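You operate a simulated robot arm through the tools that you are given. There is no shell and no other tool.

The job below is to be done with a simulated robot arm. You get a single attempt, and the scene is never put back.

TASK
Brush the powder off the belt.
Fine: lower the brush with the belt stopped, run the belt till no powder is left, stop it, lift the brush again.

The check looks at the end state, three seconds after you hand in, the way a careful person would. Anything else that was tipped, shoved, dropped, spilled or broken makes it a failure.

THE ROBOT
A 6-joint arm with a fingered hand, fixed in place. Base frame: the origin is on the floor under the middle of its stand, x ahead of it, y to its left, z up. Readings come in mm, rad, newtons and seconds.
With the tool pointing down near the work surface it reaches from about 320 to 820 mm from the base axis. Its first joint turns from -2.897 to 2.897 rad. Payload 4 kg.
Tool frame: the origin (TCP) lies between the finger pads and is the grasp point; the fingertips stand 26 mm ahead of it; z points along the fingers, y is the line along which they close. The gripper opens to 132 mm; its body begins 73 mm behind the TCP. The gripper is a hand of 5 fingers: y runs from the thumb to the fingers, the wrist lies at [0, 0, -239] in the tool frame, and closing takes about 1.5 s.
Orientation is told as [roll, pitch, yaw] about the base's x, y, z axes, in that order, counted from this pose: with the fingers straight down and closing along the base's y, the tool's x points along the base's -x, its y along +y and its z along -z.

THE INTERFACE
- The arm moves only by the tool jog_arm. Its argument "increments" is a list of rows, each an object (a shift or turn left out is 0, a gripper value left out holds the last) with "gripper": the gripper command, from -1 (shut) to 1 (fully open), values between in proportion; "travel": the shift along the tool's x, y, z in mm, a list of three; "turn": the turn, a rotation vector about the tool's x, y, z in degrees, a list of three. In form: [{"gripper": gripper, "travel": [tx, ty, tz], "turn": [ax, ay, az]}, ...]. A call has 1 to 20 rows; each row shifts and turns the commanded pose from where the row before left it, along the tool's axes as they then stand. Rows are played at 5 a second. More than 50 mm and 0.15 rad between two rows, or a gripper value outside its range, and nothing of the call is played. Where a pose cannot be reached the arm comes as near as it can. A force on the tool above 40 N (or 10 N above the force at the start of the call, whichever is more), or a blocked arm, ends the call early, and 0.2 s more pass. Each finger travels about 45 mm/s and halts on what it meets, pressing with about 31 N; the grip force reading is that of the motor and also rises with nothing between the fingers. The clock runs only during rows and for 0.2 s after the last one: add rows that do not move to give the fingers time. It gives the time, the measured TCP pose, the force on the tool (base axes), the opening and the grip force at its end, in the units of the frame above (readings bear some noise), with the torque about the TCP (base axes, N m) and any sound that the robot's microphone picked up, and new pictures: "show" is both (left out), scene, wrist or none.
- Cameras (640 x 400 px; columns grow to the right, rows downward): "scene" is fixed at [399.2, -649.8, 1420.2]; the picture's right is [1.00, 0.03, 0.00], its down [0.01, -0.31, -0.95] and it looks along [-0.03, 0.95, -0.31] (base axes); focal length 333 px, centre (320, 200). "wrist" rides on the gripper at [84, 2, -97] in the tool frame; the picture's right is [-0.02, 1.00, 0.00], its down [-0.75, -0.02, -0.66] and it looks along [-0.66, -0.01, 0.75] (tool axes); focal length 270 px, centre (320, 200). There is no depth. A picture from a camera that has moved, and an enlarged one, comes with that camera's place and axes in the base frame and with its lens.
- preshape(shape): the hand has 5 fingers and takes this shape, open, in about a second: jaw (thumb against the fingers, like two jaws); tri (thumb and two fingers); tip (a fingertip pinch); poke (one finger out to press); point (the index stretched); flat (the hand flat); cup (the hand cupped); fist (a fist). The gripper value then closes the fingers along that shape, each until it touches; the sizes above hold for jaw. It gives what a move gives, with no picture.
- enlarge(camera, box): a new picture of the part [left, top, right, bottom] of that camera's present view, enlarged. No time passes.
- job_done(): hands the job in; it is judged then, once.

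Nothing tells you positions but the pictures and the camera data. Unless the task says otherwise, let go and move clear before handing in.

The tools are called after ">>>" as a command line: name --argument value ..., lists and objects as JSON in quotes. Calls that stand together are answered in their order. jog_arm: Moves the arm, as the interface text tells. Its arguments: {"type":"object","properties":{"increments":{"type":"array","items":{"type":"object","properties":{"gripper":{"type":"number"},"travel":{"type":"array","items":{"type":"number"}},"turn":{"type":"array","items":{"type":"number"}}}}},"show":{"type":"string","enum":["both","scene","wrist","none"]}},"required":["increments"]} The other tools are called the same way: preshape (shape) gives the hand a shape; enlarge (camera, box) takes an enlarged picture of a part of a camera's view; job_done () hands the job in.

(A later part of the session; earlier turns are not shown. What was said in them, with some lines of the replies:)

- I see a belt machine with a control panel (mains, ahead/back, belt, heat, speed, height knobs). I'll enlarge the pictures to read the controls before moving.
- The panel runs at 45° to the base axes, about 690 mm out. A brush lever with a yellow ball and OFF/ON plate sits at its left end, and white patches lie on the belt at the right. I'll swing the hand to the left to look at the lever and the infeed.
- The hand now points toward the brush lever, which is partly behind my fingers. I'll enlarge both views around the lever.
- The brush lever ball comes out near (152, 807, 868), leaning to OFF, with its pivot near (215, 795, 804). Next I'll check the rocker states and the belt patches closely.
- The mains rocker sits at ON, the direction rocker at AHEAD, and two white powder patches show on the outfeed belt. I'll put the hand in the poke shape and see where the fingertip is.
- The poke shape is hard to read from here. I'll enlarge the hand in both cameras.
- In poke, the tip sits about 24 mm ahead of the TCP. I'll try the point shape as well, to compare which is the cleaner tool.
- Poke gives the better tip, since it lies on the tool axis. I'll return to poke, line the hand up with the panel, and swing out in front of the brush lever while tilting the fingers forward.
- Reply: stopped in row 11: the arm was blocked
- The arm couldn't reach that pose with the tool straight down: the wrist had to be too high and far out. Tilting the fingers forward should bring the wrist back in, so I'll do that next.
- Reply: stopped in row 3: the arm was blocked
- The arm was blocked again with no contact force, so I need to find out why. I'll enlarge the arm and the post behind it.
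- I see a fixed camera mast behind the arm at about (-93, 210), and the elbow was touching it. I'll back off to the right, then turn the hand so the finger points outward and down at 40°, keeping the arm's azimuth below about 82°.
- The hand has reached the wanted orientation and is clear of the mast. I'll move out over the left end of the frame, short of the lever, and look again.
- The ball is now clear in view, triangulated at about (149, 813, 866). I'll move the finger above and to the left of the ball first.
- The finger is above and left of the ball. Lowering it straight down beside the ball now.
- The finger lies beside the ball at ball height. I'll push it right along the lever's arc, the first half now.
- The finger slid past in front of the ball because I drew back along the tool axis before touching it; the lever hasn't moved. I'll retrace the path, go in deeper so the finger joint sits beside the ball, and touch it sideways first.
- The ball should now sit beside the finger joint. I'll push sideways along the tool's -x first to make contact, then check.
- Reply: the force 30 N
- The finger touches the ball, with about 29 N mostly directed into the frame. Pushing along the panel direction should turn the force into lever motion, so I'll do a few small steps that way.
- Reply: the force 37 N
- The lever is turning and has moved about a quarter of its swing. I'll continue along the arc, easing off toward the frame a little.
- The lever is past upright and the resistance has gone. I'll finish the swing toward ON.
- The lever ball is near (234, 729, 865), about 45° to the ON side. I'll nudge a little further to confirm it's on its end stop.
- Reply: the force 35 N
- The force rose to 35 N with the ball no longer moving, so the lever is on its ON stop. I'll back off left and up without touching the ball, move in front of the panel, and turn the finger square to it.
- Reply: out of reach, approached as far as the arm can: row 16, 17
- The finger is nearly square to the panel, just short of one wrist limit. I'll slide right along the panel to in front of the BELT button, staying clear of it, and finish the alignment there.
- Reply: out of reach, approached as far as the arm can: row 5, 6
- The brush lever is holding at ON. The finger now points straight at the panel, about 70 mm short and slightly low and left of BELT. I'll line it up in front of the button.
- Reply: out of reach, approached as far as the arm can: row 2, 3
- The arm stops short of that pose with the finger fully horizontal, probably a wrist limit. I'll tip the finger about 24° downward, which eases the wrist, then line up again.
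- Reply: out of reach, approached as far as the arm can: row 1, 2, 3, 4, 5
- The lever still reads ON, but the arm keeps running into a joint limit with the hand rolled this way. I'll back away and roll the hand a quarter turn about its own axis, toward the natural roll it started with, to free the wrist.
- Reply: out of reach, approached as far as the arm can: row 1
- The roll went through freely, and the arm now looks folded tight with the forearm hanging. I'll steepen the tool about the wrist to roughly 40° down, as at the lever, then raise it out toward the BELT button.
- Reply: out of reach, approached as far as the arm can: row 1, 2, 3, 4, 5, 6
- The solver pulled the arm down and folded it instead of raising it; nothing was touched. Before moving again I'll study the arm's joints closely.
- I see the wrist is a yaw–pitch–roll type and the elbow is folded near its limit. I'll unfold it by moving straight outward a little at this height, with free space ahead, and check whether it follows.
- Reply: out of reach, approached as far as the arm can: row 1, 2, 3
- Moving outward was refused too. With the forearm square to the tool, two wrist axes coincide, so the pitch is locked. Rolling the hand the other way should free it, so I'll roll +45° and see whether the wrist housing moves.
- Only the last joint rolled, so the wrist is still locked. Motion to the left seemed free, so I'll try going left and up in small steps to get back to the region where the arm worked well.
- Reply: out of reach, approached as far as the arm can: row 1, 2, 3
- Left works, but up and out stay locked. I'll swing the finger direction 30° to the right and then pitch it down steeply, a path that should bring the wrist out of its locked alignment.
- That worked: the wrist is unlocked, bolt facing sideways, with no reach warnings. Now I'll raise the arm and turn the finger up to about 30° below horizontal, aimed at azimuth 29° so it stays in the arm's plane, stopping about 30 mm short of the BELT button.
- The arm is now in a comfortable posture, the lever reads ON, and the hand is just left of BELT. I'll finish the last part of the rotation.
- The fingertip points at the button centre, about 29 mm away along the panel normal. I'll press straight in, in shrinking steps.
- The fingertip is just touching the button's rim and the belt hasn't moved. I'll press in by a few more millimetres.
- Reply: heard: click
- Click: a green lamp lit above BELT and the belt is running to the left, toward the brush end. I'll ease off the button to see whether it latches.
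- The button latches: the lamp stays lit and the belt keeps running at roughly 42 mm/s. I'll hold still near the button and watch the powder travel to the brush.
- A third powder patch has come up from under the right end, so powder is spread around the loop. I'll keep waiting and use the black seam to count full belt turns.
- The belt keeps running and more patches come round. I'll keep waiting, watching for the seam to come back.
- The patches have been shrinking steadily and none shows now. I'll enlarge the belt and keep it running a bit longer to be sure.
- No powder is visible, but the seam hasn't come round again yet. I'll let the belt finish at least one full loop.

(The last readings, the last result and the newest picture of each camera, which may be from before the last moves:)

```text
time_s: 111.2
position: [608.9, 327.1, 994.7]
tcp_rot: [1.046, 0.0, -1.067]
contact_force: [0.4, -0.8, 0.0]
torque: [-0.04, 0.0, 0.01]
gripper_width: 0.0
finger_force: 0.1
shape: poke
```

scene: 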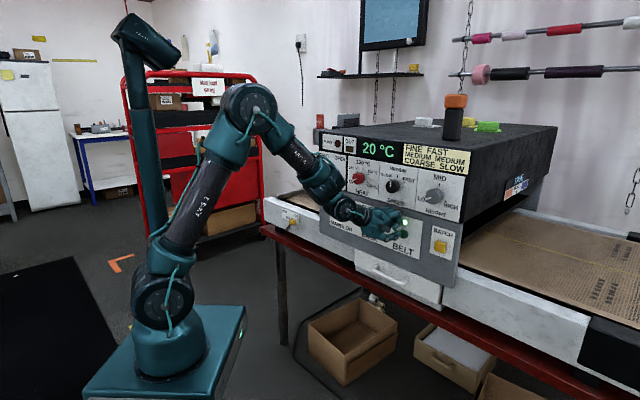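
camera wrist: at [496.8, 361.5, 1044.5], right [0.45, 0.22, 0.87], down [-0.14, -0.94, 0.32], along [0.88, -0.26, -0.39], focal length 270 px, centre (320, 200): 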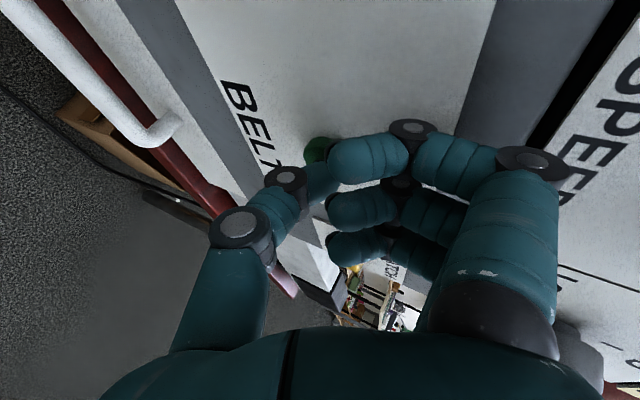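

Still clean, with no seam yet, so the loop is longer than I guessed. I'll give it more time until the seam reappears.

>>> jog_arm --increments '[{"travel": [0, 0, 0]}, {"travel": [0, 0, 0]}, {"travel": [0, 0, 0]}, {"travel": [0, 0, 0]}, {"travel": [0, 0, 0]}, {"travel": [0, 0, 0]}, {"travel": [0, 0, 0]}, {"travel": [0, 0, 0]}, {"travel": [0, 0, 0]}, {"travel": [0, 0, 0]}, {"travel": [0, 0, 0]}, {"travel": [0, 0, 0]}, {"travel": [0, 0, 0]}, {"travel": [0, 0, 0]}, {"travel": [0, 0, 0]}, {"travel": [0, 0, 0]}, {"travel": [0, 0, 0]}, {"travel": [0, 0, 0]}, {"travel": [0, 0, 0]}, {"travel": [0, 0, 0]}]' --show "scene"

>>> jog_arm --increments '[{"travel": [0, 0, 0]}, {"travel": [0, 0, 0]}, {"travel": [0, 0, 0]}, {"travel": [0, 0, 0]}, {"travel": [0, 0, 0]}, {"travel": [0, 0, 0]}, {"travel": [0, 0, 0]}, {"travel": [0, 0, 0]}, {"travel": [0, 0, 0]}, {"travel": [0, 0, 0]}, {"travel": [0, 0, 0]}, {"travel": [0, 0, 0]}, {"travel": [0, 0, 0]}, {"travel": [0, 0, 0]}, {"travel": [0, 0, 0]}, {"travel": [0, 0, 0]}, {"travel": [0, 0, 0]}, {"travel": [0, 0, 0]}, {"travel": [0, 0, 0]}, {"travel": [0, 0, 0]}]' --show "scene"

>>> jog_arm --increments '[{"travel": [0, 0, 0]}, {"travel": [0, 0, 0]}, {"travel": [0, 0, 0]}, {"travel": [0, 0, 0]}, {"travel": [0, 0, 0]}, {"travel": [0, 0, 0]}, {"travel": [0, 0, 0]}, {"travel": [0, 0, 0]}, {"travel": [0, 0, 0]}, {"travel": [0, 0, 0]}, {"travel": [0, 0, 0]}, {"travel": [0, 0, 0]}, {"travel": [0, 0, 0]}, {"travel": [0, 0, 0]}, {"travel": [0, 0, 0]}, {"travel": [0, 0, 0]}, {"travel": [0, 0, 0]}, {"travel": [0, 0, 0]}, {"travel": [0, 0, 0]}, {"travel": [0, 0, 0]}]' --show "scene"

>>> jog_arm --increments '[{"travel": [0, 0, 0]}, {"travel": [0, 0, 0]}, {"travel": [0, 0, 0]}, {"travel": [0, 0, 0]}, {"travel": [0, 0, 0]}, {"travel": [0, 0, 0]}, {"travel": [0, 0, 0]}, {"travel": [0, 0, 0]}, {"travel": [0, 0, 0]}, {"travel": [0, 0, 0]}, {"travel": [0, 0, 0]}, {"travel": [0, 0, 0]}, {"travel": [0, 0, 0]}, {"travel": [0, 0, 0]}, {"travel": [0, 0, 0]}, {"travel": [0, 0, 0]}, {"travel": [0, 0, 0]}, {"travel": [0, 0, 0]}, {"travel": [0, 0, 0]}, {"travel": [0, 0, 0]}]' --show "scene"

>>> enlarge --camera "scene" --box '[440, 190, 640, 330]'

```text
time_s: 115.4
position: [608.8, 327.6, 995.6]
tcp_rot: [1.047, 0.001, -1.067]
contact_force: [-0.3, 0.3, 0.5]
torque: [0.0, 0.01, -0.02]
gripper_width: 0.0
finger_force: 0.1
shape: poke
```

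scene: 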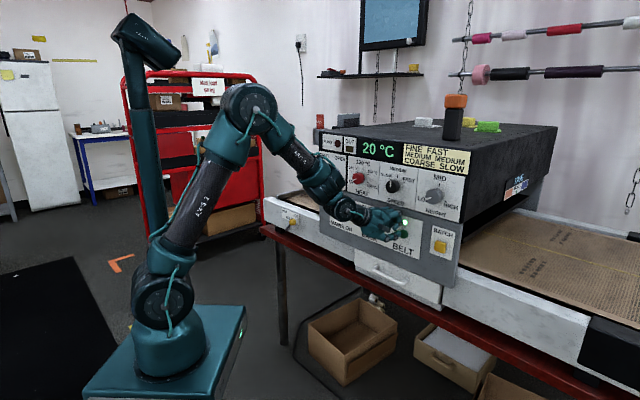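

```text
time_s: 119.6
position: [608.0, 327.2, 994.0]
tcp_rot: [1.046, 0.0, -1.067]
contact_force: [-0.2, 0.4, 0.4]
torque: [-0.02, 0.0, 0.01]
gripper_width: 0.0
finger_force: 0.1
shape: poke
```

scene: 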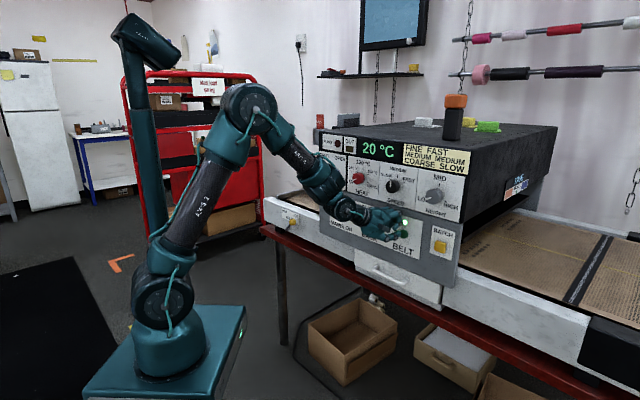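

```text
time_s: 123.8
position: [608.4, 326.7, 994.8]
tcp_rot: [1.048, -0.001, -1.067]
contact_force: [0.5, -0.3, 0.4]
torque: [-0.03, 0.0, 0.0]
gripper_width: 0.0
finger_force: 0.0
shape: poke
```

scene: 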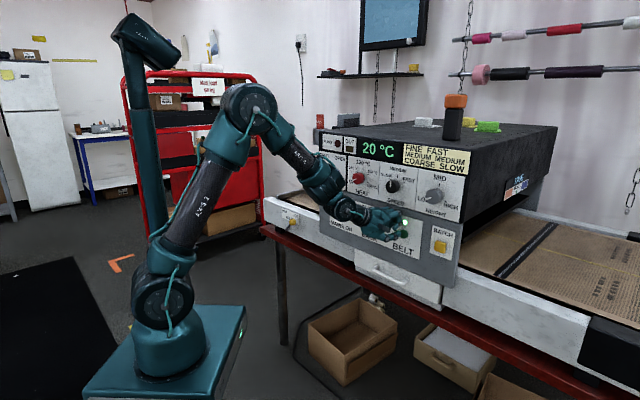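

```text
time_s: 128.0
position: [608.6, 326.1, 994.2]
tcp_rot: [1.048, -0.001, -1.066]
contact_force: [-0.5, 0.2, -0.2]
torque: [-0.02, 0.01, 0.02]
gripper_width: 0.1
finger_force: 0.1
shape: poke
```

scene: 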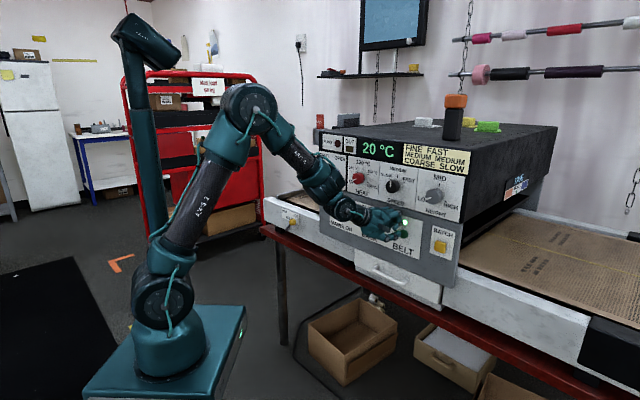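

```text
2.86 times, centred on (540, 260) of scene
camera zoom: at [399.2, -649.8, 1420.2], right [1.0, 0.03, 0.0], down [0.01, -0.31, -0.95], along [-0.03, 0.95, -0.31], focal length 952 px, centre (-309, 29)
```

zoom: 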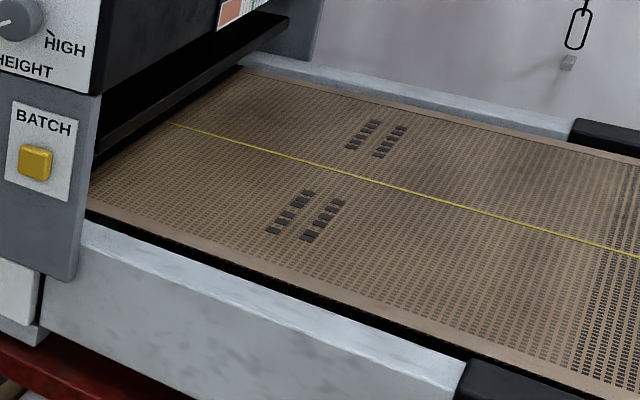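

The seam has come full circle, about 76 s per loop, and the belt around it is clean. Now I'll press BELT again to stop the belt, then ease off.

>>> jog_arm --increments '[{"travel": [1.1, 1.9, 3.3]}, {"travel": [1.1, 1.9, 3.4]}, {"travel": [0, 0, 0]}]' --show "scene"

>>> enlarge --camera "scene" --box '[360, 190, 450, 270]'

>>> enlarge --camera "scene" --box '[440, 190, 640, 330]'

```text
time_s: 128.8
position: [613.9, 331.2, 993.9]
tcp_rot: [1.047, 0.003, -1.067]
contact_force: [-8.9, -7.0, 1.7]
torque: [-0.08, 0.09, 0.02]
gripper_width: 0.0
finger_force: 0.1
shape: poke
heard: click
```

scene: 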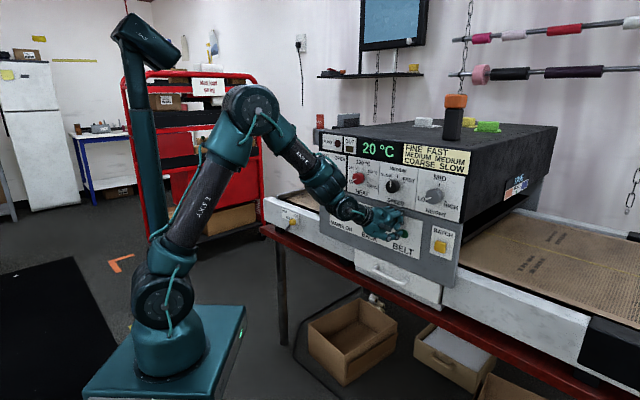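

```text
5.00 times, centred on (405, 230) of scene
camera zoom: at [399.2, -649.8, 1420.2], right [1.0, 0.03, 0.0], down [0.01, -0.31, -0.95], along [-0.03, 0.95, -0.31], focal length 1665 px, centre (-105, 50)
```

zoom: 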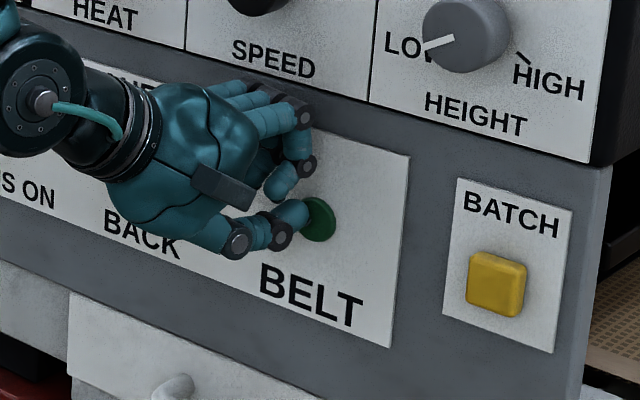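

```text
2.86 times, centred on (540, 260) of scene
camera zoom: at [399.2, -649.8, 1420.2], right [1.0, 0.03, 0.0], down [0.01, -0.31, -0.95], along [-0.03, 0.95, -0.31], focal length 952 px, centre (-309, 29)
```

zoom: 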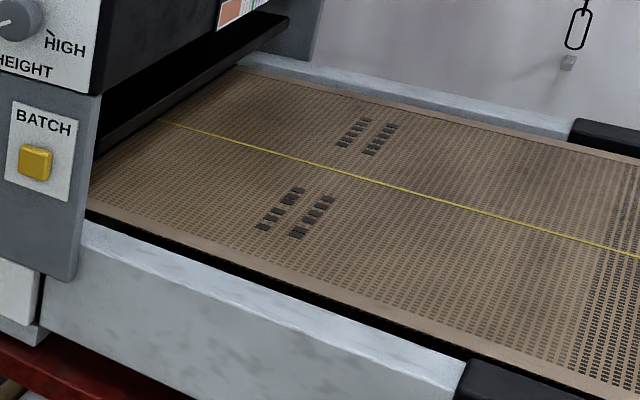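

Click: the lamp is off and the belt has stopped, clean. Now I'll pull back and carry the hand left along the panel, turning the finger to azimuth 60° for the brush lever.

>>> jog_arm --increments '[{"travel": [-2.2, -3.8, -6.7]}, {"travel": [-7.2, -12.4, -21.7]}, {"travel": [-7.2, -12.4, -21.7]}, {"travel": [40.3, -5.8, -10.1]}, {"travel": [40.3, -5.8, -10.1]}, {"travel": [40.3, -5.8, -10.1]}, {"travel": [40.3, -5.8, -10.1]}, {"travel": [40.3, -5.8, -10.1]}, {"travel": [40.3, -5.8, -10.1]}, {"turn": [1.61, 5.18, -3.48]}, {"turn": [1.61, 5.18, -3.48]}, {"turn": [1.61, 5.18, -3.48]}, {"turn": [1.61, 5.18, -3.48]}, {"turn": [1.61, 5.18, -3.48]}, {"travel": [0, 0, 0]}]'

>>> enlarge --camera "scene" --box '[360, 190, 450, 270]'

>>> enlarge --camera "scene" --box '[440, 190, 640, 330]'

>>> enlarge --camera "scene" --box '[240, 170, 340, 250]'

```text
time_s: 132.0
position: [393.4, 467.5, 993.3]
tcp_rot: [0.905, 0.003, -0.52]
contact_force: [-0.2, 0.4, 0.1]
torque: [-0.02, -0.01, 0.01]
gripper_width: 0.1
finger_force: 0.0
shape: poke
camera wrist: at [283.2, 444.1, 1056.3], right [0.33, 0.53, 0.79], down [0.39, -0.83, 0.39], along [0.86, 0.18, -0.48], focal length 270 px, centre (320, 200)
```

scene: 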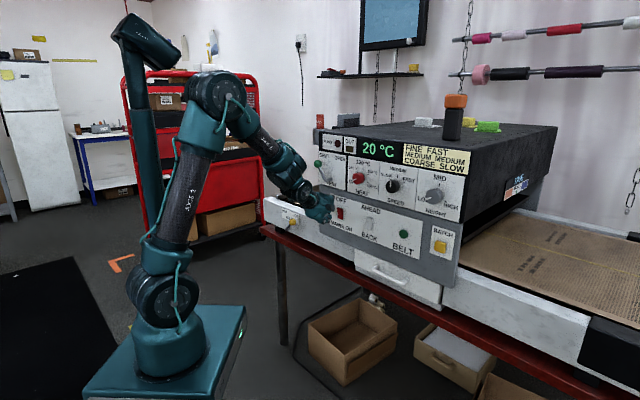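
wrist: 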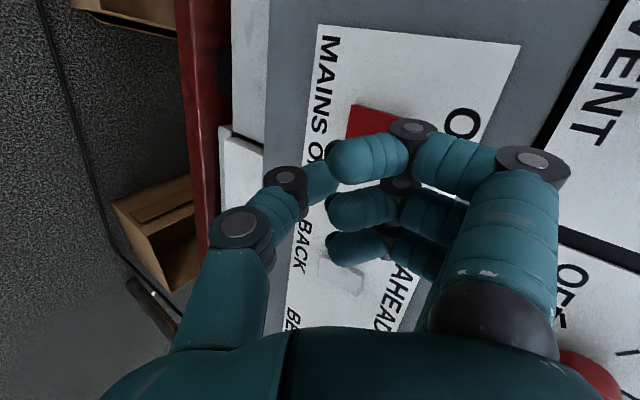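

```text
5.00 times, centred on (405, 230) of scene
camera zoom: at [399.2, -649.8, 1420.2], right [1.0, 0.03, 0.0], down [0.01, -0.31, -0.95], along [-0.03, 0.95, -0.31], focal length 1665 px, centre (-105, 50)
```

zoom: 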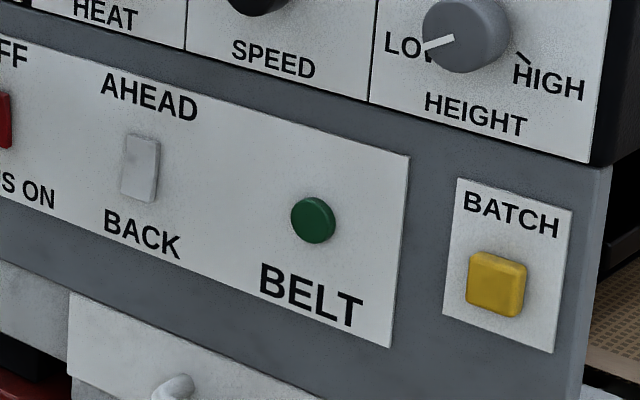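

```text
2.86 times, centred on (540, 260) of scene
camera zoom: at [399.2, -649.8, 1420.2], right [1.0, 0.03, 0.0], down [0.01, -0.31, -0.95], along [-0.03, 0.95, -0.31], focal length 952 px, centre (-309, 29)
```

zoom: 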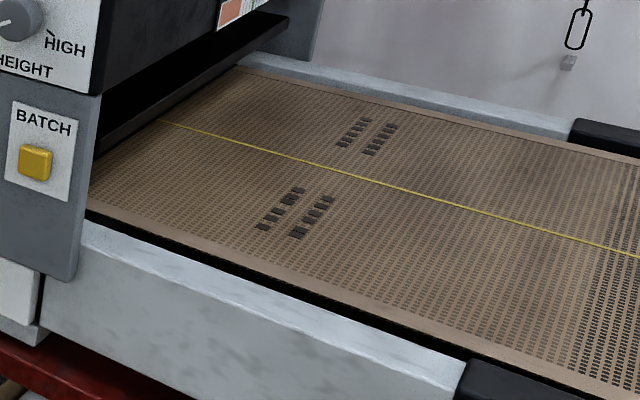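

```text
5.00 times, centred on (290, 210) of scene
camera zoom: at [399.2, -649.8, 1420.2], right [1.0, 0.03, 0.0], down [0.01, -0.31, -0.95], along [-0.03, 0.95, -0.31], focal length 1665 px, centre (470, 150)
```

zoom: 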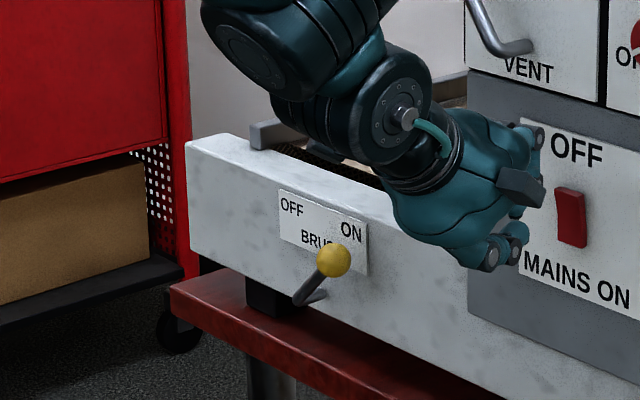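

The belt has stayed put and the lamp is off. The lever ball sits at about (234, 728, 866) on ON. I'll move to a stand-off point right of and above the ball.

>>> jog_arm --increments '[{"travel": [37.8, -0.9, 19.9]}, {"travel": [37.8, -0.9, 19.9]}, {"travel": [37.8, -0.9, 19.9]}, {"travel": [37.8, -0.9, 19.9]}, {"travel": [37.8, -0.9, 19.9]}, {"travel": [37.8, -0.9, 19.9]}, {"travel": [0, 0, 0]}]'

>>> enlarge --camera "scene" --box '[240, 180, 330, 250]'

>>> enlarge --camera "wrist" --box '[140, 20, 400, 280]'

```text
time_s: 133.6
position: [241.3, 659.4, 916.8]
tcp_rot: [0.904, 0.003, -0.522]
contact_force: [0.3, 0.0, -0.7]
torque: [-0.02, 0.0, 0.01]
gripper_width: 0.0
finger_force: 0.0
shape: poke
camera wrist: at [131.1, 636.5, 978.5], right [0.33, 0.53, 0.79], down [0.39, -0.83, 0.39], along [0.86, 0.18, -0.48], focal length 270 px, centre (320, 200)
```

scene: 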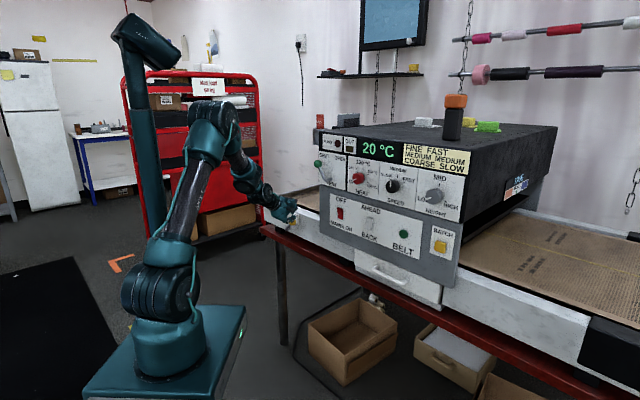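
wrist: 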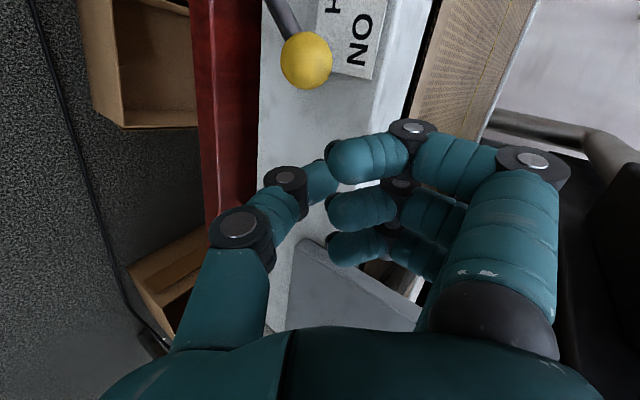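

```text
5.71 times, centred on (285, 215) of scene
camera zoom: at [399.2, -649.8, 1420.2], right [1.0, 0.03, 0.0], down [0.01, -0.31, -0.95], along [-0.03, 0.95, -0.31], focal length 1903 px, centre (520, 114)
```

zoom: 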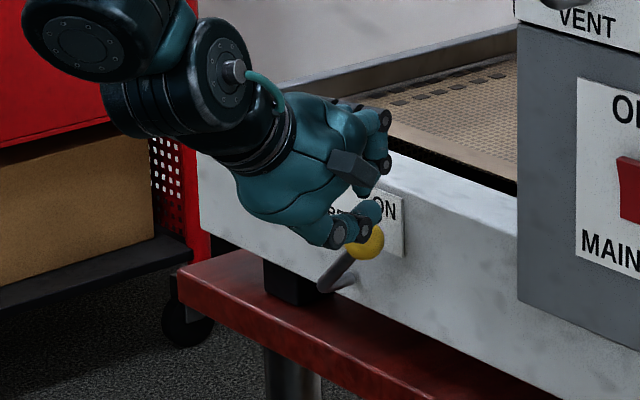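

```text
1.54 times, centred on (270, 150) of wrist
camera zoom: at [131.1, 636.5, 978.5], right [0.33, 0.53, 0.79], down [0.39, -0.83, 0.39], along [0.86, 0.18, -0.48], focal length 416 px, centre (397, 277)
```

zoom: 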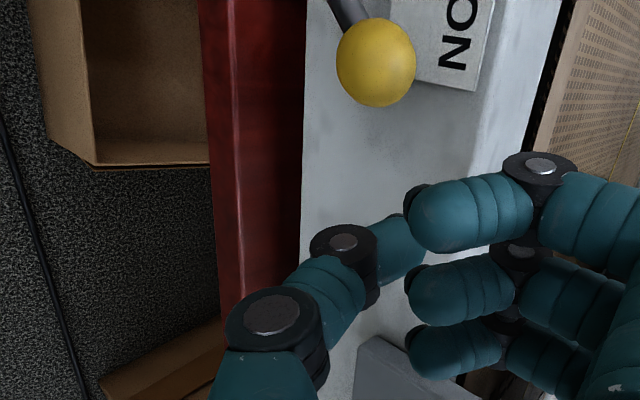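

I have the ball triangulated at (234, 729, 865). I'll slide the finger in on its right side now, keeping about 10 mm off the frame.

>>> jog_arm --increments '[{"travel": [0, 0, 20]}, {"travel": [0, 0, 20]}, {"travel": [0, 0, 18]}, {"travel": [0, 0, 0]}]'

>>> enlarge --camera "scene" --box '[240, 180, 330, 250]'

>>> enlarge --camera "wrist" --box '[140, 20, 400, 280]'

```text
time_s: 134.6
position: [265.3, 699.5, 879.1]
tcp_rot: [0.905, 0.002, -0.523]
contact_force: [0.3, 0.0, 0.8]
torque: [-0.02, 0.04, 0.04]
gripper_width: 0.3
finger_force: 0.0
shape: poke
camera wrist: at [154.6, 675.2, 942.4], right [0.33, 0.53, 0.79], down [0.39, -0.83, 0.39], along [0.86, 0.18, -0.48], focal length 270 px, centre (320, 200)
```

scene: 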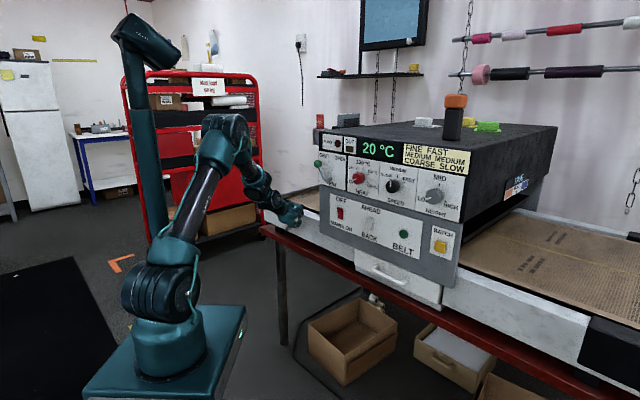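
wrist: 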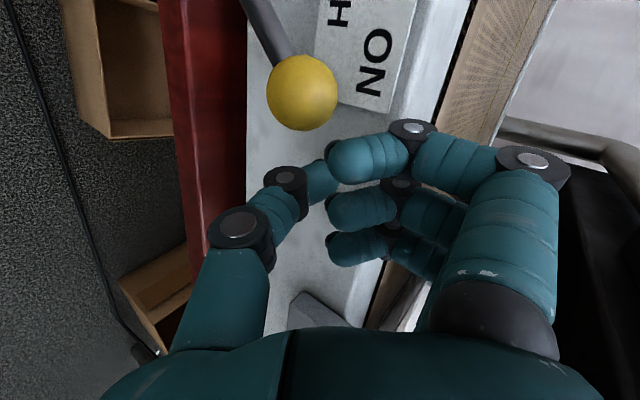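

```text
5.71 times, centred on (285, 215) of scene
camera zoom: at [399.2, -649.8, 1420.2], right [1.0, 0.03, 0.0], down [0.01, -0.31, -0.95], along [-0.03, 0.95, -0.31], focal length 1903 px, centre (520, 114)
```

zoom: 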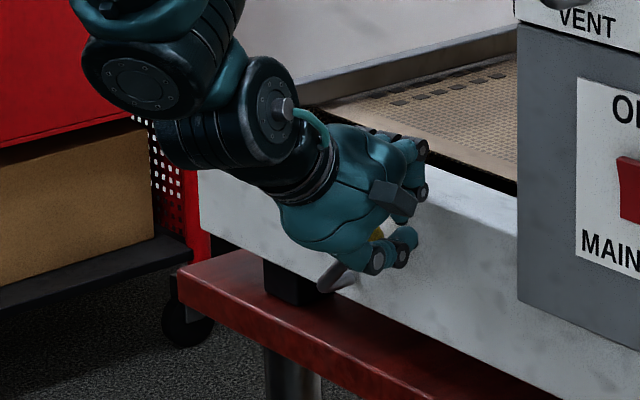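

```text
1.54 times, centred on (270, 150) of wrist
camera zoom: at [154.6, 675.2, 942.4], right [0.33, 0.53, 0.79], down [0.39, -0.83, 0.39], along [0.86, 0.18, -0.48], focal length 416 px, centre (397, 277)
```

zoom: 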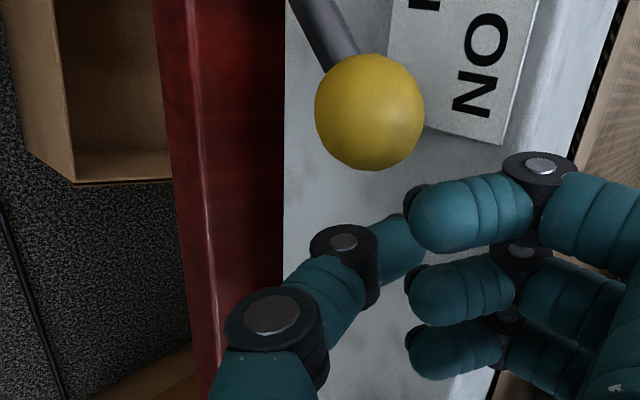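

The finger is in place on the ball's right side with clearance. I'll begin pushing left along the arc.

>>> jog_arm --increments '[{"travel": [8, 1.35, 1.7]}, {"travel": [8, 1.35, 1.7]}, {"travel": [6.6, 5.5, -2.1]}, {"travel": [6.7, 5.6, -2.1]}, {"travel": [0, 0, 0]}]'

>>> enlarge --camera "scene" --box '[240, 180, 330, 250]'

>>> enlarge --camera "wrist" --box '[140, 20, 400, 280]'

```text
time_s: 135.8
position: [244.7, 721.0, 893.0]
tcp_rot: [0.906, 0.002, -0.523]
contact_force: [5.5, -3.5, 5.6]
torque: [-0.03, -0.04, -0.02]
gripper_width: 0.2
finger_force: 0.1
shape: poke
camera wrist: at [133.4, 697.1, 954.9], right [0.33, 0.52, 0.79], down [0.39, -0.83, 0.39], along [0.86, 0.18, -0.48], focal length 270 px, centre (320, 200)
```

scene: 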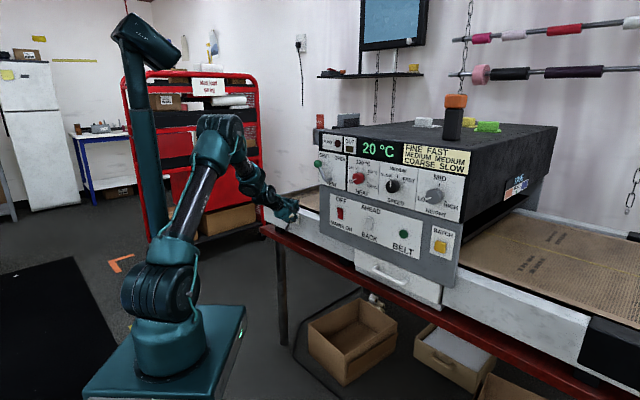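
wrist: 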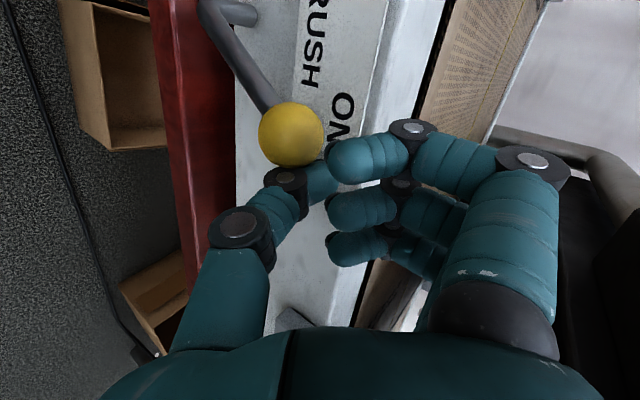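

```text
5.71 times, centred on (285, 215) of scene
camera zoom: at [399.2, -649.8, 1420.2], right [1.0, 0.03, 0.0], down [0.01, -0.31, -0.95], along [-0.03, 0.95, -0.31], focal length 1903 px, centre (520, 114)
```

zoom: 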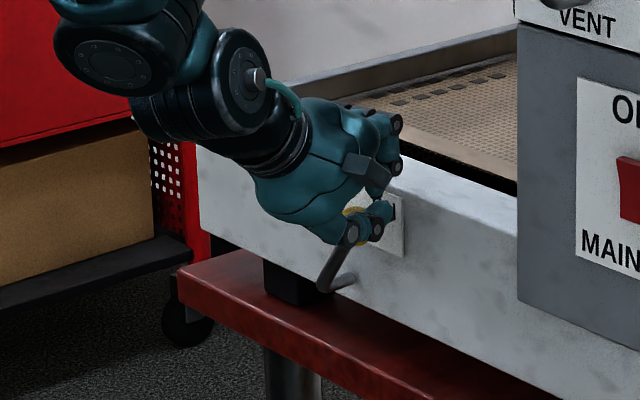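

```text
1.54 times, centred on (270, 150) of wrist
camera zoom: at [133.4, 697.1, 954.9], right [0.33, 0.52, 0.79], down [0.39, -0.83, 0.39], along [0.86, 0.18, -0.48], focal length 416 px, centre (397, 277)
```

zoom: 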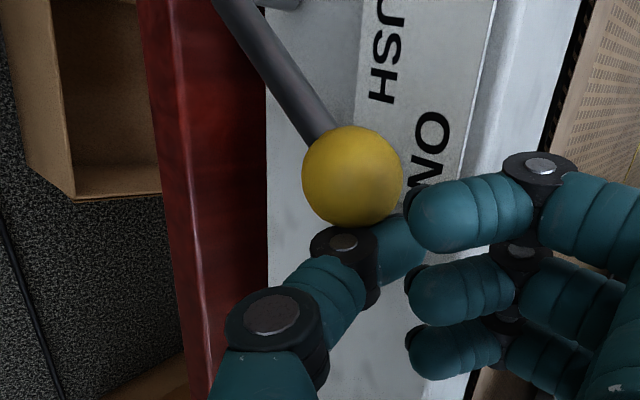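

The lever is swinging back with little force. Continuing along the arc through upright.

>>> jog_arm --increments '[{"travel": [7.6, 4.0, -0.5]}, {"travel": [7.7, 4.0, -0.5]}, {"travel": [8.3, 3.0, 0.5]}, {"travel": [8.3, 3.0, 0.5]}, {"travel": [8.5, 1.8, 1.5]}, {"travel": [8.6, 1.8, 1.5]}, {"travel": [0, 0, 0]}]'

>>> enlarge --camera "scene" --box '[240, 180, 330, 250]'

>>> enlarge --camera "wrist" --box '[140, 20, 400, 280]'

```text
time_s: 137.4
position: [207.2, 756.0, 903.3]
tcp_rot: [0.904, 0.002, -0.52]
contact_force: [0.0, 0.2, 0.9]
torque: [0.02, 0.0, 0.01]
gripper_width: 0.0
finger_force: 0.1
shape: poke
camera wrist: at [96.5, 733.0, 965.6], right [0.33, 0.53, 0.79], down [0.39, -0.83, 0.39], along [0.86, 0.18, -0.48], focal length 270 px, centre (320, 200)
```

scene: 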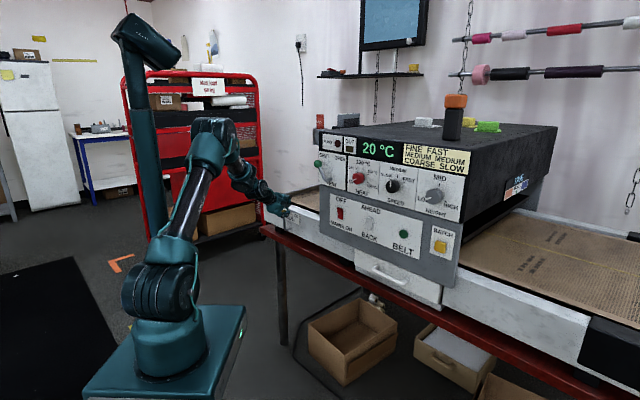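
wrist: 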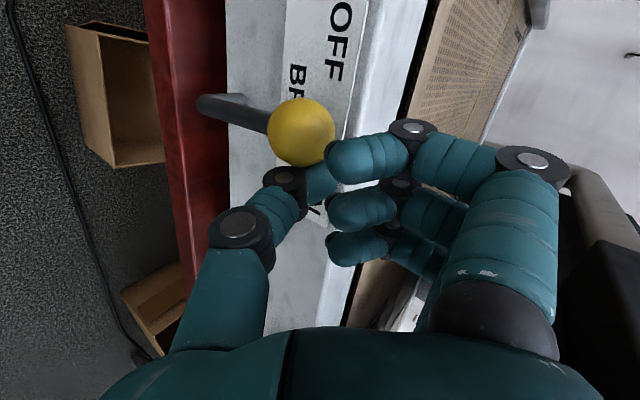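

```text
5.71 times, centred on (285, 215) of scene
camera zoom: at [399.2, -649.8, 1420.2], right [1.0, 0.03, 0.0], down [0.01, -0.31, -0.95], along [-0.03, 0.95, -0.31], focal length 1903 px, centre (520, 114)
```

zoom: 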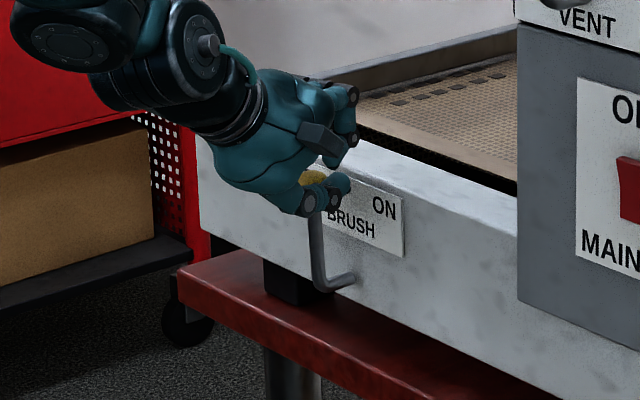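

```text
1.54 times, centred on (270, 150) of wrist
camera zoom: at [96.5, 733.0, 965.6], right [0.33, 0.53, 0.79], down [0.39, -0.83, 0.39], along [0.86, 0.18, -0.48], focal length 416 px, centre (397, 277)
```

zoom: 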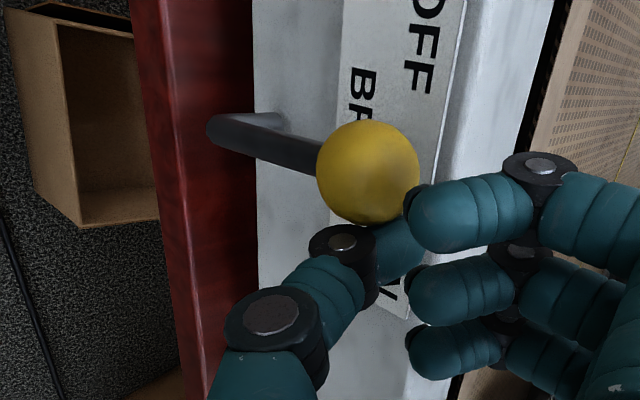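

The lever is just past upright. I'll push it the rest of the way to OFF.

>>> jog_arm --increments '[{"travel": [8.5, 0.3, 2.65]}, {"travel": [8.5, 0.3, 2.65]}, {"travel": [8, -1.15, 3.7]}, {"travel": [8, -1.15, 3.7]}, {"travel": [9.1, -3.65, 6]}, {"travel": [0, 0, 0]}]'

>>> enlarge --camera "scene" --box '[240, 180, 330, 250]'

>>> enlarge --camera "wrist" --box '[140, 20, 400, 280]'

```text
time_s: 138.8
position: [176.9, 787.1, 887.9]
tcp_rot: [0.903, 0.002, -0.524]
contact_force: [0.6, 0.2, 0.1]
torque: [0.0, 0.0, 0.01]
gripper_width: 0.2
finger_force: 0.1
shape: poke
camera wrist: at [66.0, 764.1, 950.3], right [0.33, 0.53, 0.79], down [0.39, -0.83, 0.39], along [0.86, 0.18, -0.48], focal length 270 px, centre (320, 200)
```

scene: 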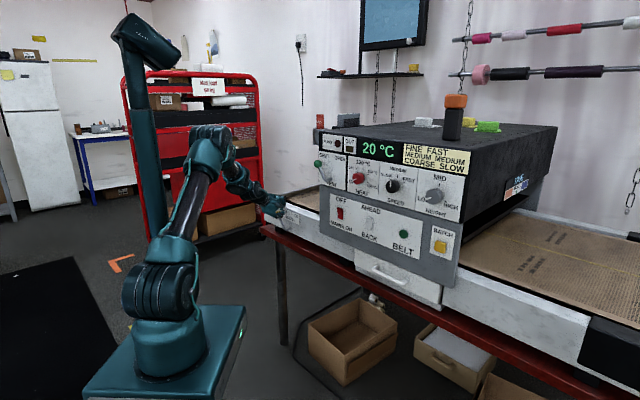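
wrist: 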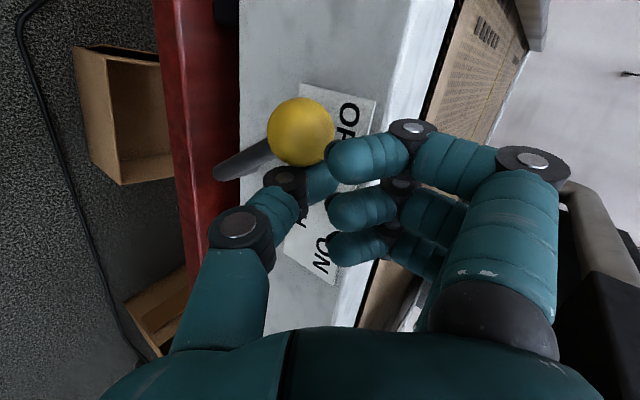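

```text
5.71 times, centred on (285, 215) of scene
camera zoom: at [399.2, -649.8, 1420.2], right [1.0, 0.03, 0.0], down [0.01, -0.31, -0.95], along [-0.03, 0.95, -0.31], focal length 1903 px, centre (520, 114)
```

zoom: 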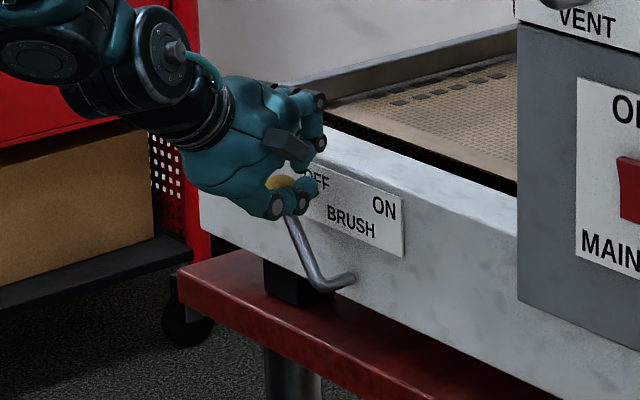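

```text
1.54 times, centred on (270, 150) of wrist
camera zoom: at [66.0, 764.1, 950.3], right [0.33, 0.53, 0.79], down [0.39, -0.83, 0.39], along [0.86, 0.18, -0.48], focal length 416 px, centre (397, 277)
```

zoom: 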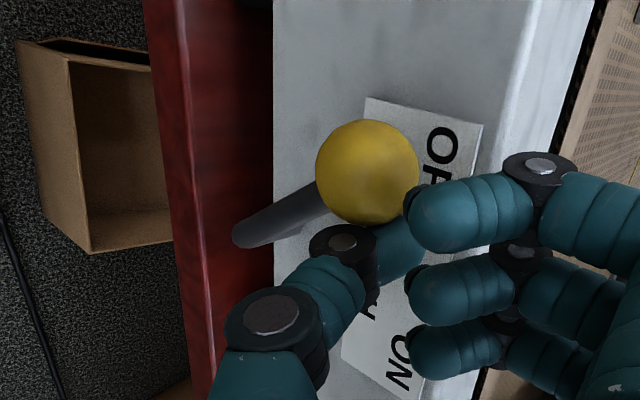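

Nearly at OFF. I'll push the last bit until I feel the end stop.

>>> jog_arm --increments '[{"travel": [9.1, -3.65, 6]}, {"travel": [3, -1.8, 2.4]}, {"travel": [3, -1.8, 2.4]}, {"travel": [0, 0, 0]}]' --show "scene"

>>> enlarge --camera "scene" --box '[240, 180, 330, 250]'

```text
time_s: 139.8
position: [168.2, 798.0, 877.1]
tcp_rot: [0.906, 0.003, -0.524]
contact_force: [9.3, -8.8, 8.6]
torque: [-0.04, -0.12, -0.05]
gripper_width: 0.2
finger_force: 0.0
shape: poke
```

scene: 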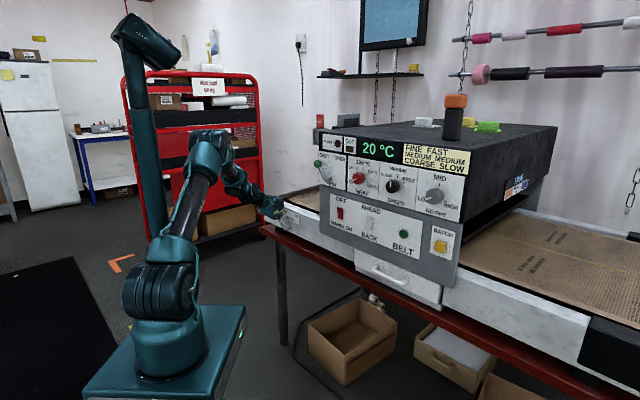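

```text
5.71 times, centred on (285, 215) of scene
camera zoom: at [399.2, -649.8, 1420.2], right [1.0, 0.03, 0.0], down [0.01, -0.31, -0.95], along [-0.03, 0.95, -0.31], focal length 1903 px, centre (520, 114)
```

zoom: 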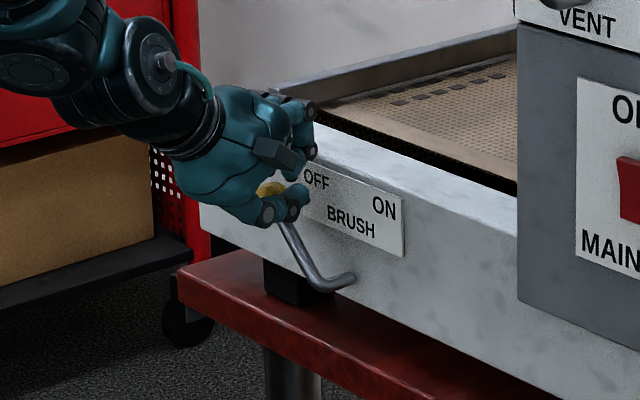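

Force is starting to rise. One more small nudge to confirm it's against the stop.

>>> jog_arm --increments '[{"travel": [2.5, -1.2, 1.8]}, {"travel": [0, 0, 0]}]' --show "wrist"

>>> enlarge --camera "scene" --box '[240, 180, 330, 250]'

```text
time_s: 140.4
position: [167.8, 798.2, 875.5]
tcp_rot: [0.903, 0.001, -0.527]
contact_force: [17.0, -27.2, 17.2]
torque: [-0.17, -0.13, -0.11]
gripper_width: 0.0
finger_force: 0.0
shape: poke
camera wrist: at [56.1, 775.8, 937.1], right [0.33, 0.52, 0.79], down [0.39, -0.83, 0.39], along [0.86, 0.17, -0.48], focal length 270 px, centre (320, 200)
```

wrist: 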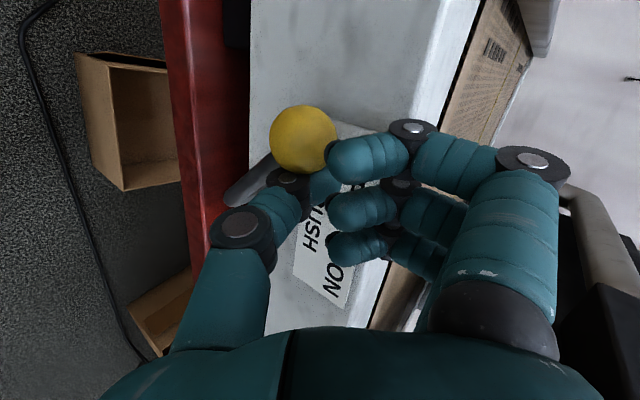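

```text
5.71 times, centred on (285, 215) of scene
camera zoom: at [399.2, -649.8, 1420.2], right [1.0, 0.03, 0.0], down [0.01, -0.31, -0.95], along [-0.03, 0.95, -0.31], focal length 1903 px, centre (520, 114)
```

zoom: 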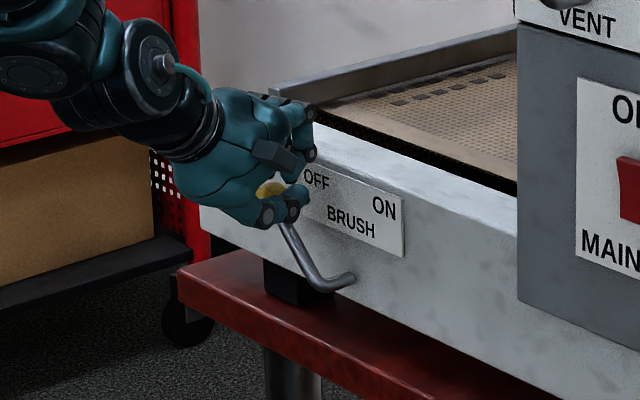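

The force rose to 36 N with no further motion, so the lever is on its OFF stop. I'll move the finger right, off the ball, then back and clear of the machine.

>>> jog_arm --increments '[{"travel": [-12, 0, -3]}, {"travel": [-10, 2, -15]}, {"travel": [0, 0, -40]}, {"travel": [0, 0, -40]}, {"travel": [-37.8, 0.9, -19.9]}, {"travel": [-37.8, 0.9, -19.9]}, {"travel": [-37.8, 0.9, -19.9]}, {"travel": [-37.8, 0.9, -19.9]}, {"travel": [0, 0, 0]}]'

>>> enlarge --camera "scene" --box '[240, 170, 340, 250]'

>>> enlarge --camera "scene" --box '[320, 120, 640, 330]'

```text
time_s: 142.4
position: [245.9, 595.7, 988.8]
tcp_rot: [0.904, 0.002, -0.52]
contact_force: [-0.9, 0.1, -0.3]
torque: [0.01, 0.01, -0.02]
gripper_width: 0.2
finger_force: 0.1
shape: poke
camera wrist: at [135.2, 572.1, 1051.1], right [0.33, 0.53, 0.79], down [0.39, -0.83, 0.39], along [0.86, 0.18, -0.48], focal length 270 px, centre (320, 200)
```

scene: 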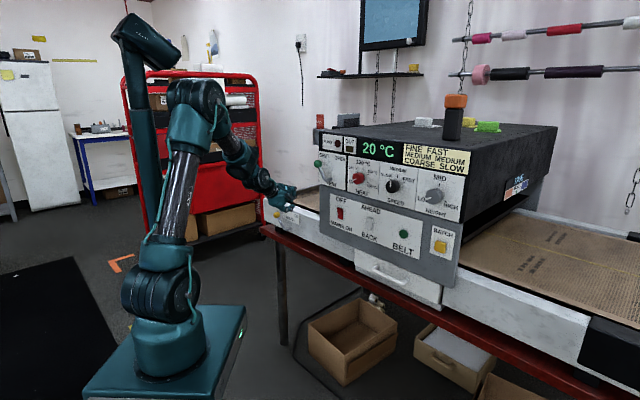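
wrist: 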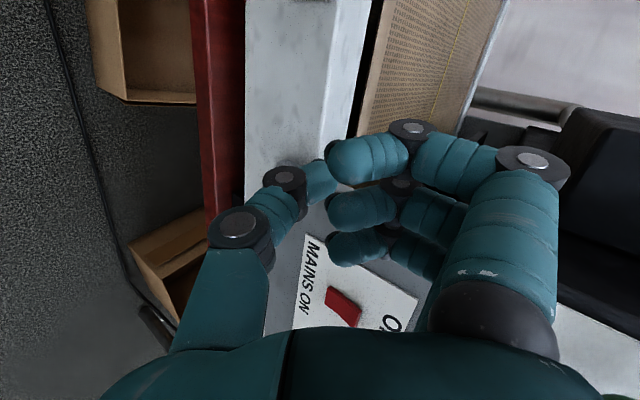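

```text
5.00 times, centred on (290, 210) of scene
camera zoom: at [399.2, -649.8, 1420.2], right [1.0, 0.03, 0.0], down [0.01, -0.31, -0.95], along [-0.03, 0.95, -0.31], focal length 1665 px, centre (470, 150)
```

zoom: 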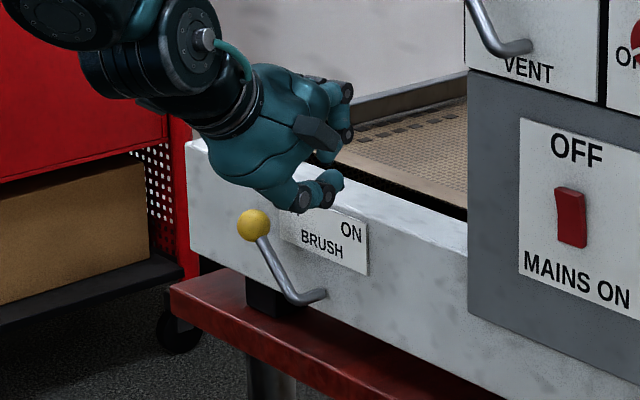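

```text
1.90 times, centred on (480, 225) of scene
camera zoom: at [399.2, -649.8, 1420.2], right [1.0, 0.03, 0.0], down [0.01, -0.31, -0.95], along [-0.03, 0.95, -0.31], focal length 634 px, centre (15, 152)
```

zoom: 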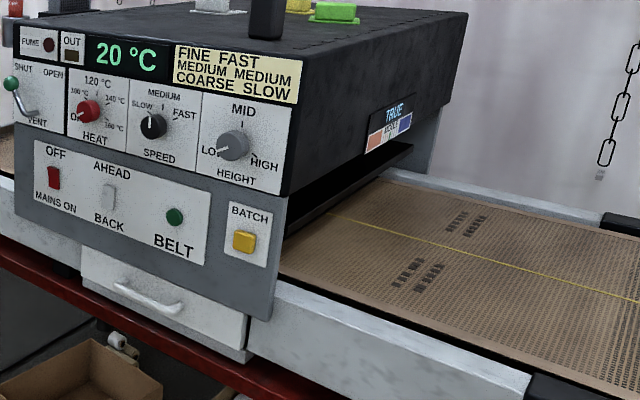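

The brush lever is back at OFF, the belt is stopped with its lamp out, and the visible belt is clean. I'll move the arm well clear and take a final look.

>>> jog_arm --increments '[{"travel": [-26, 0, -32.3]}, {"travel": [-26, 0, -32.3]}, {"travel": [-26, 0, -32.3]}, {"travel": [-26, 0, -32.3]}, {"travel": [0, 0, 0]}, {"travel": [0, 0, 0]}]'

>>> enlarge --camera "scene" --box '[240, 120, 460, 290]'

>>> enlarge --camera "scene" --box '[440, 190, 640, 330]'

>>> enlarge --camera "scene" --box '[255, 180, 345, 240]'

```text
time_s: 143.8
position: [286.4, 455.0, 1068.0]
tcp_rot: [0.904, 0.002, -0.521]
contact_force: [-0.3, -0.9, 0.6]
torque: [0.02, -0.02, -0.02]
gripper_width: 0.0
finger_force: 0.1
shape: poke
camera wrist: at [175.7, 431.0, 1129.9], right [0.33, 0.53, 0.79], down [0.39, -0.83, 0.39], along [0.86, 0.18, -0.48], focal length 270 px, centre (320, 200)
```

scene: 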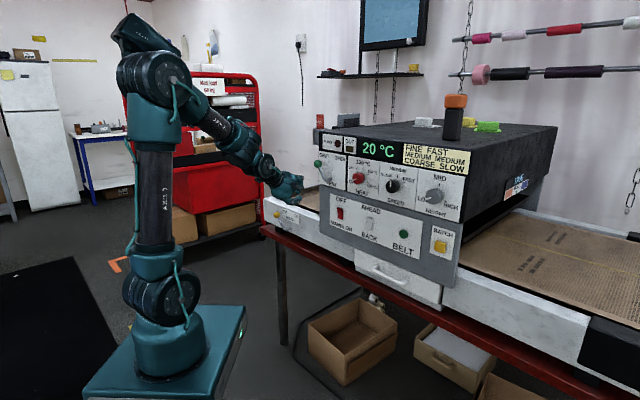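
wrist: 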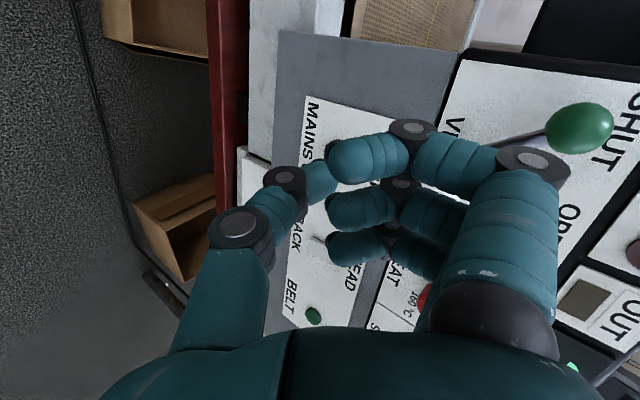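

```text
2.35 times, centred on (350, 205) of scene
camera zoom: at [399.2, -649.8, 1420.2], right [1.0, 0.03, 0.0], down [0.01, -0.31, -0.95], along [-0.03, 0.95, -0.31], focal length 784 px, centre (249, 188)
```

zoom: 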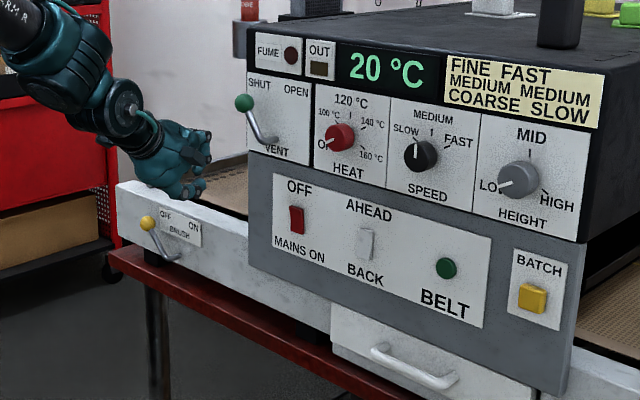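

```text
2.86 times, centred on (540, 260) of scene
camera zoom: at [399.2, -649.8, 1420.2], right [1.0, 0.03, 0.0], down [0.01, -0.31, -0.95], along [-0.03, 0.95, -0.31], focal length 952 px, centre (-309, 29)
```

zoom: 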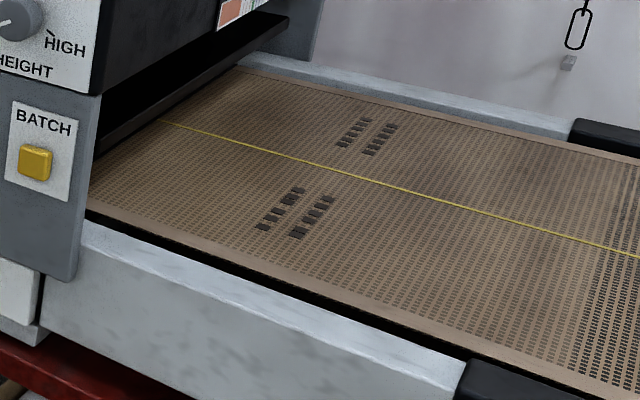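

```text
6.67 times, centred on (300, 210) of scene
camera zoom: at [399.2, -649.8, 1420.2], right [1.0, 0.03, 0.0], down [0.01, -0.31, -0.95], along [-0.03, 0.95, -0.31], focal length 2220 px, centre (453, 133)
```

zoom: 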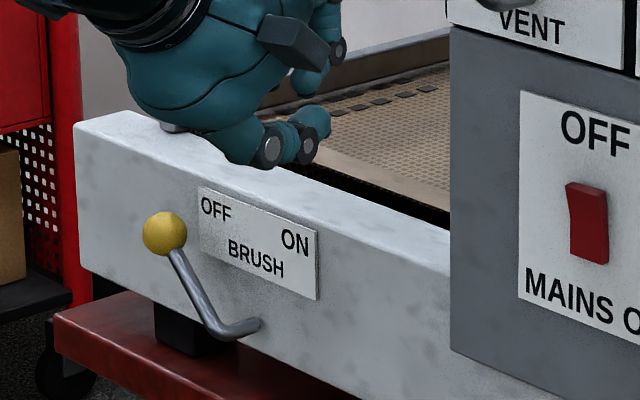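

The brush lever is back exactly where it started, at OFF. The belt is stopped and clean after a full loop, the other controls look unchanged, and the arm is clear, so I'm handing in.

>>> job_done

```text
The job is handed in.
```

I brushed the powder off the belt and handed the job in. After a full loop no powder showed on any part of the belt I could see, though I had no view of its underside.

1. **Brush down:** With the belt stopped, I pushed the brush lever from OFF to ON until it reached its stop. My first push missed the lever ball, so I did it again.
2. **Belt run:** I pressed BELT once; it latched and the lamp lit. The powder patches shrank and were gone after about 35 s. I kept the belt going for about 80 s in all, until the seam had come all the way round, to be sure.
3. **Belt stopped:** I pressed BELT again. The lamp went out and the belt stayed still.
4. **Brush up:** I pushed the lever back to its OFF stop, the same position it started in.

- **Arm contact:** Early on, the arm was blocked twice, most likely by its elbow touching the camera mast on the robot's stand. I backed off, and the mast looks unchanged.
- **Speed card:** The card on the machine says "FINE FAST". I took "Fine:" in your instructions as an introduction to the steps, not a powder grade, so I left the speed knob alone. The powder came off at that setting.

The other controls look as they did at the start, and the arm is clear of the machine.
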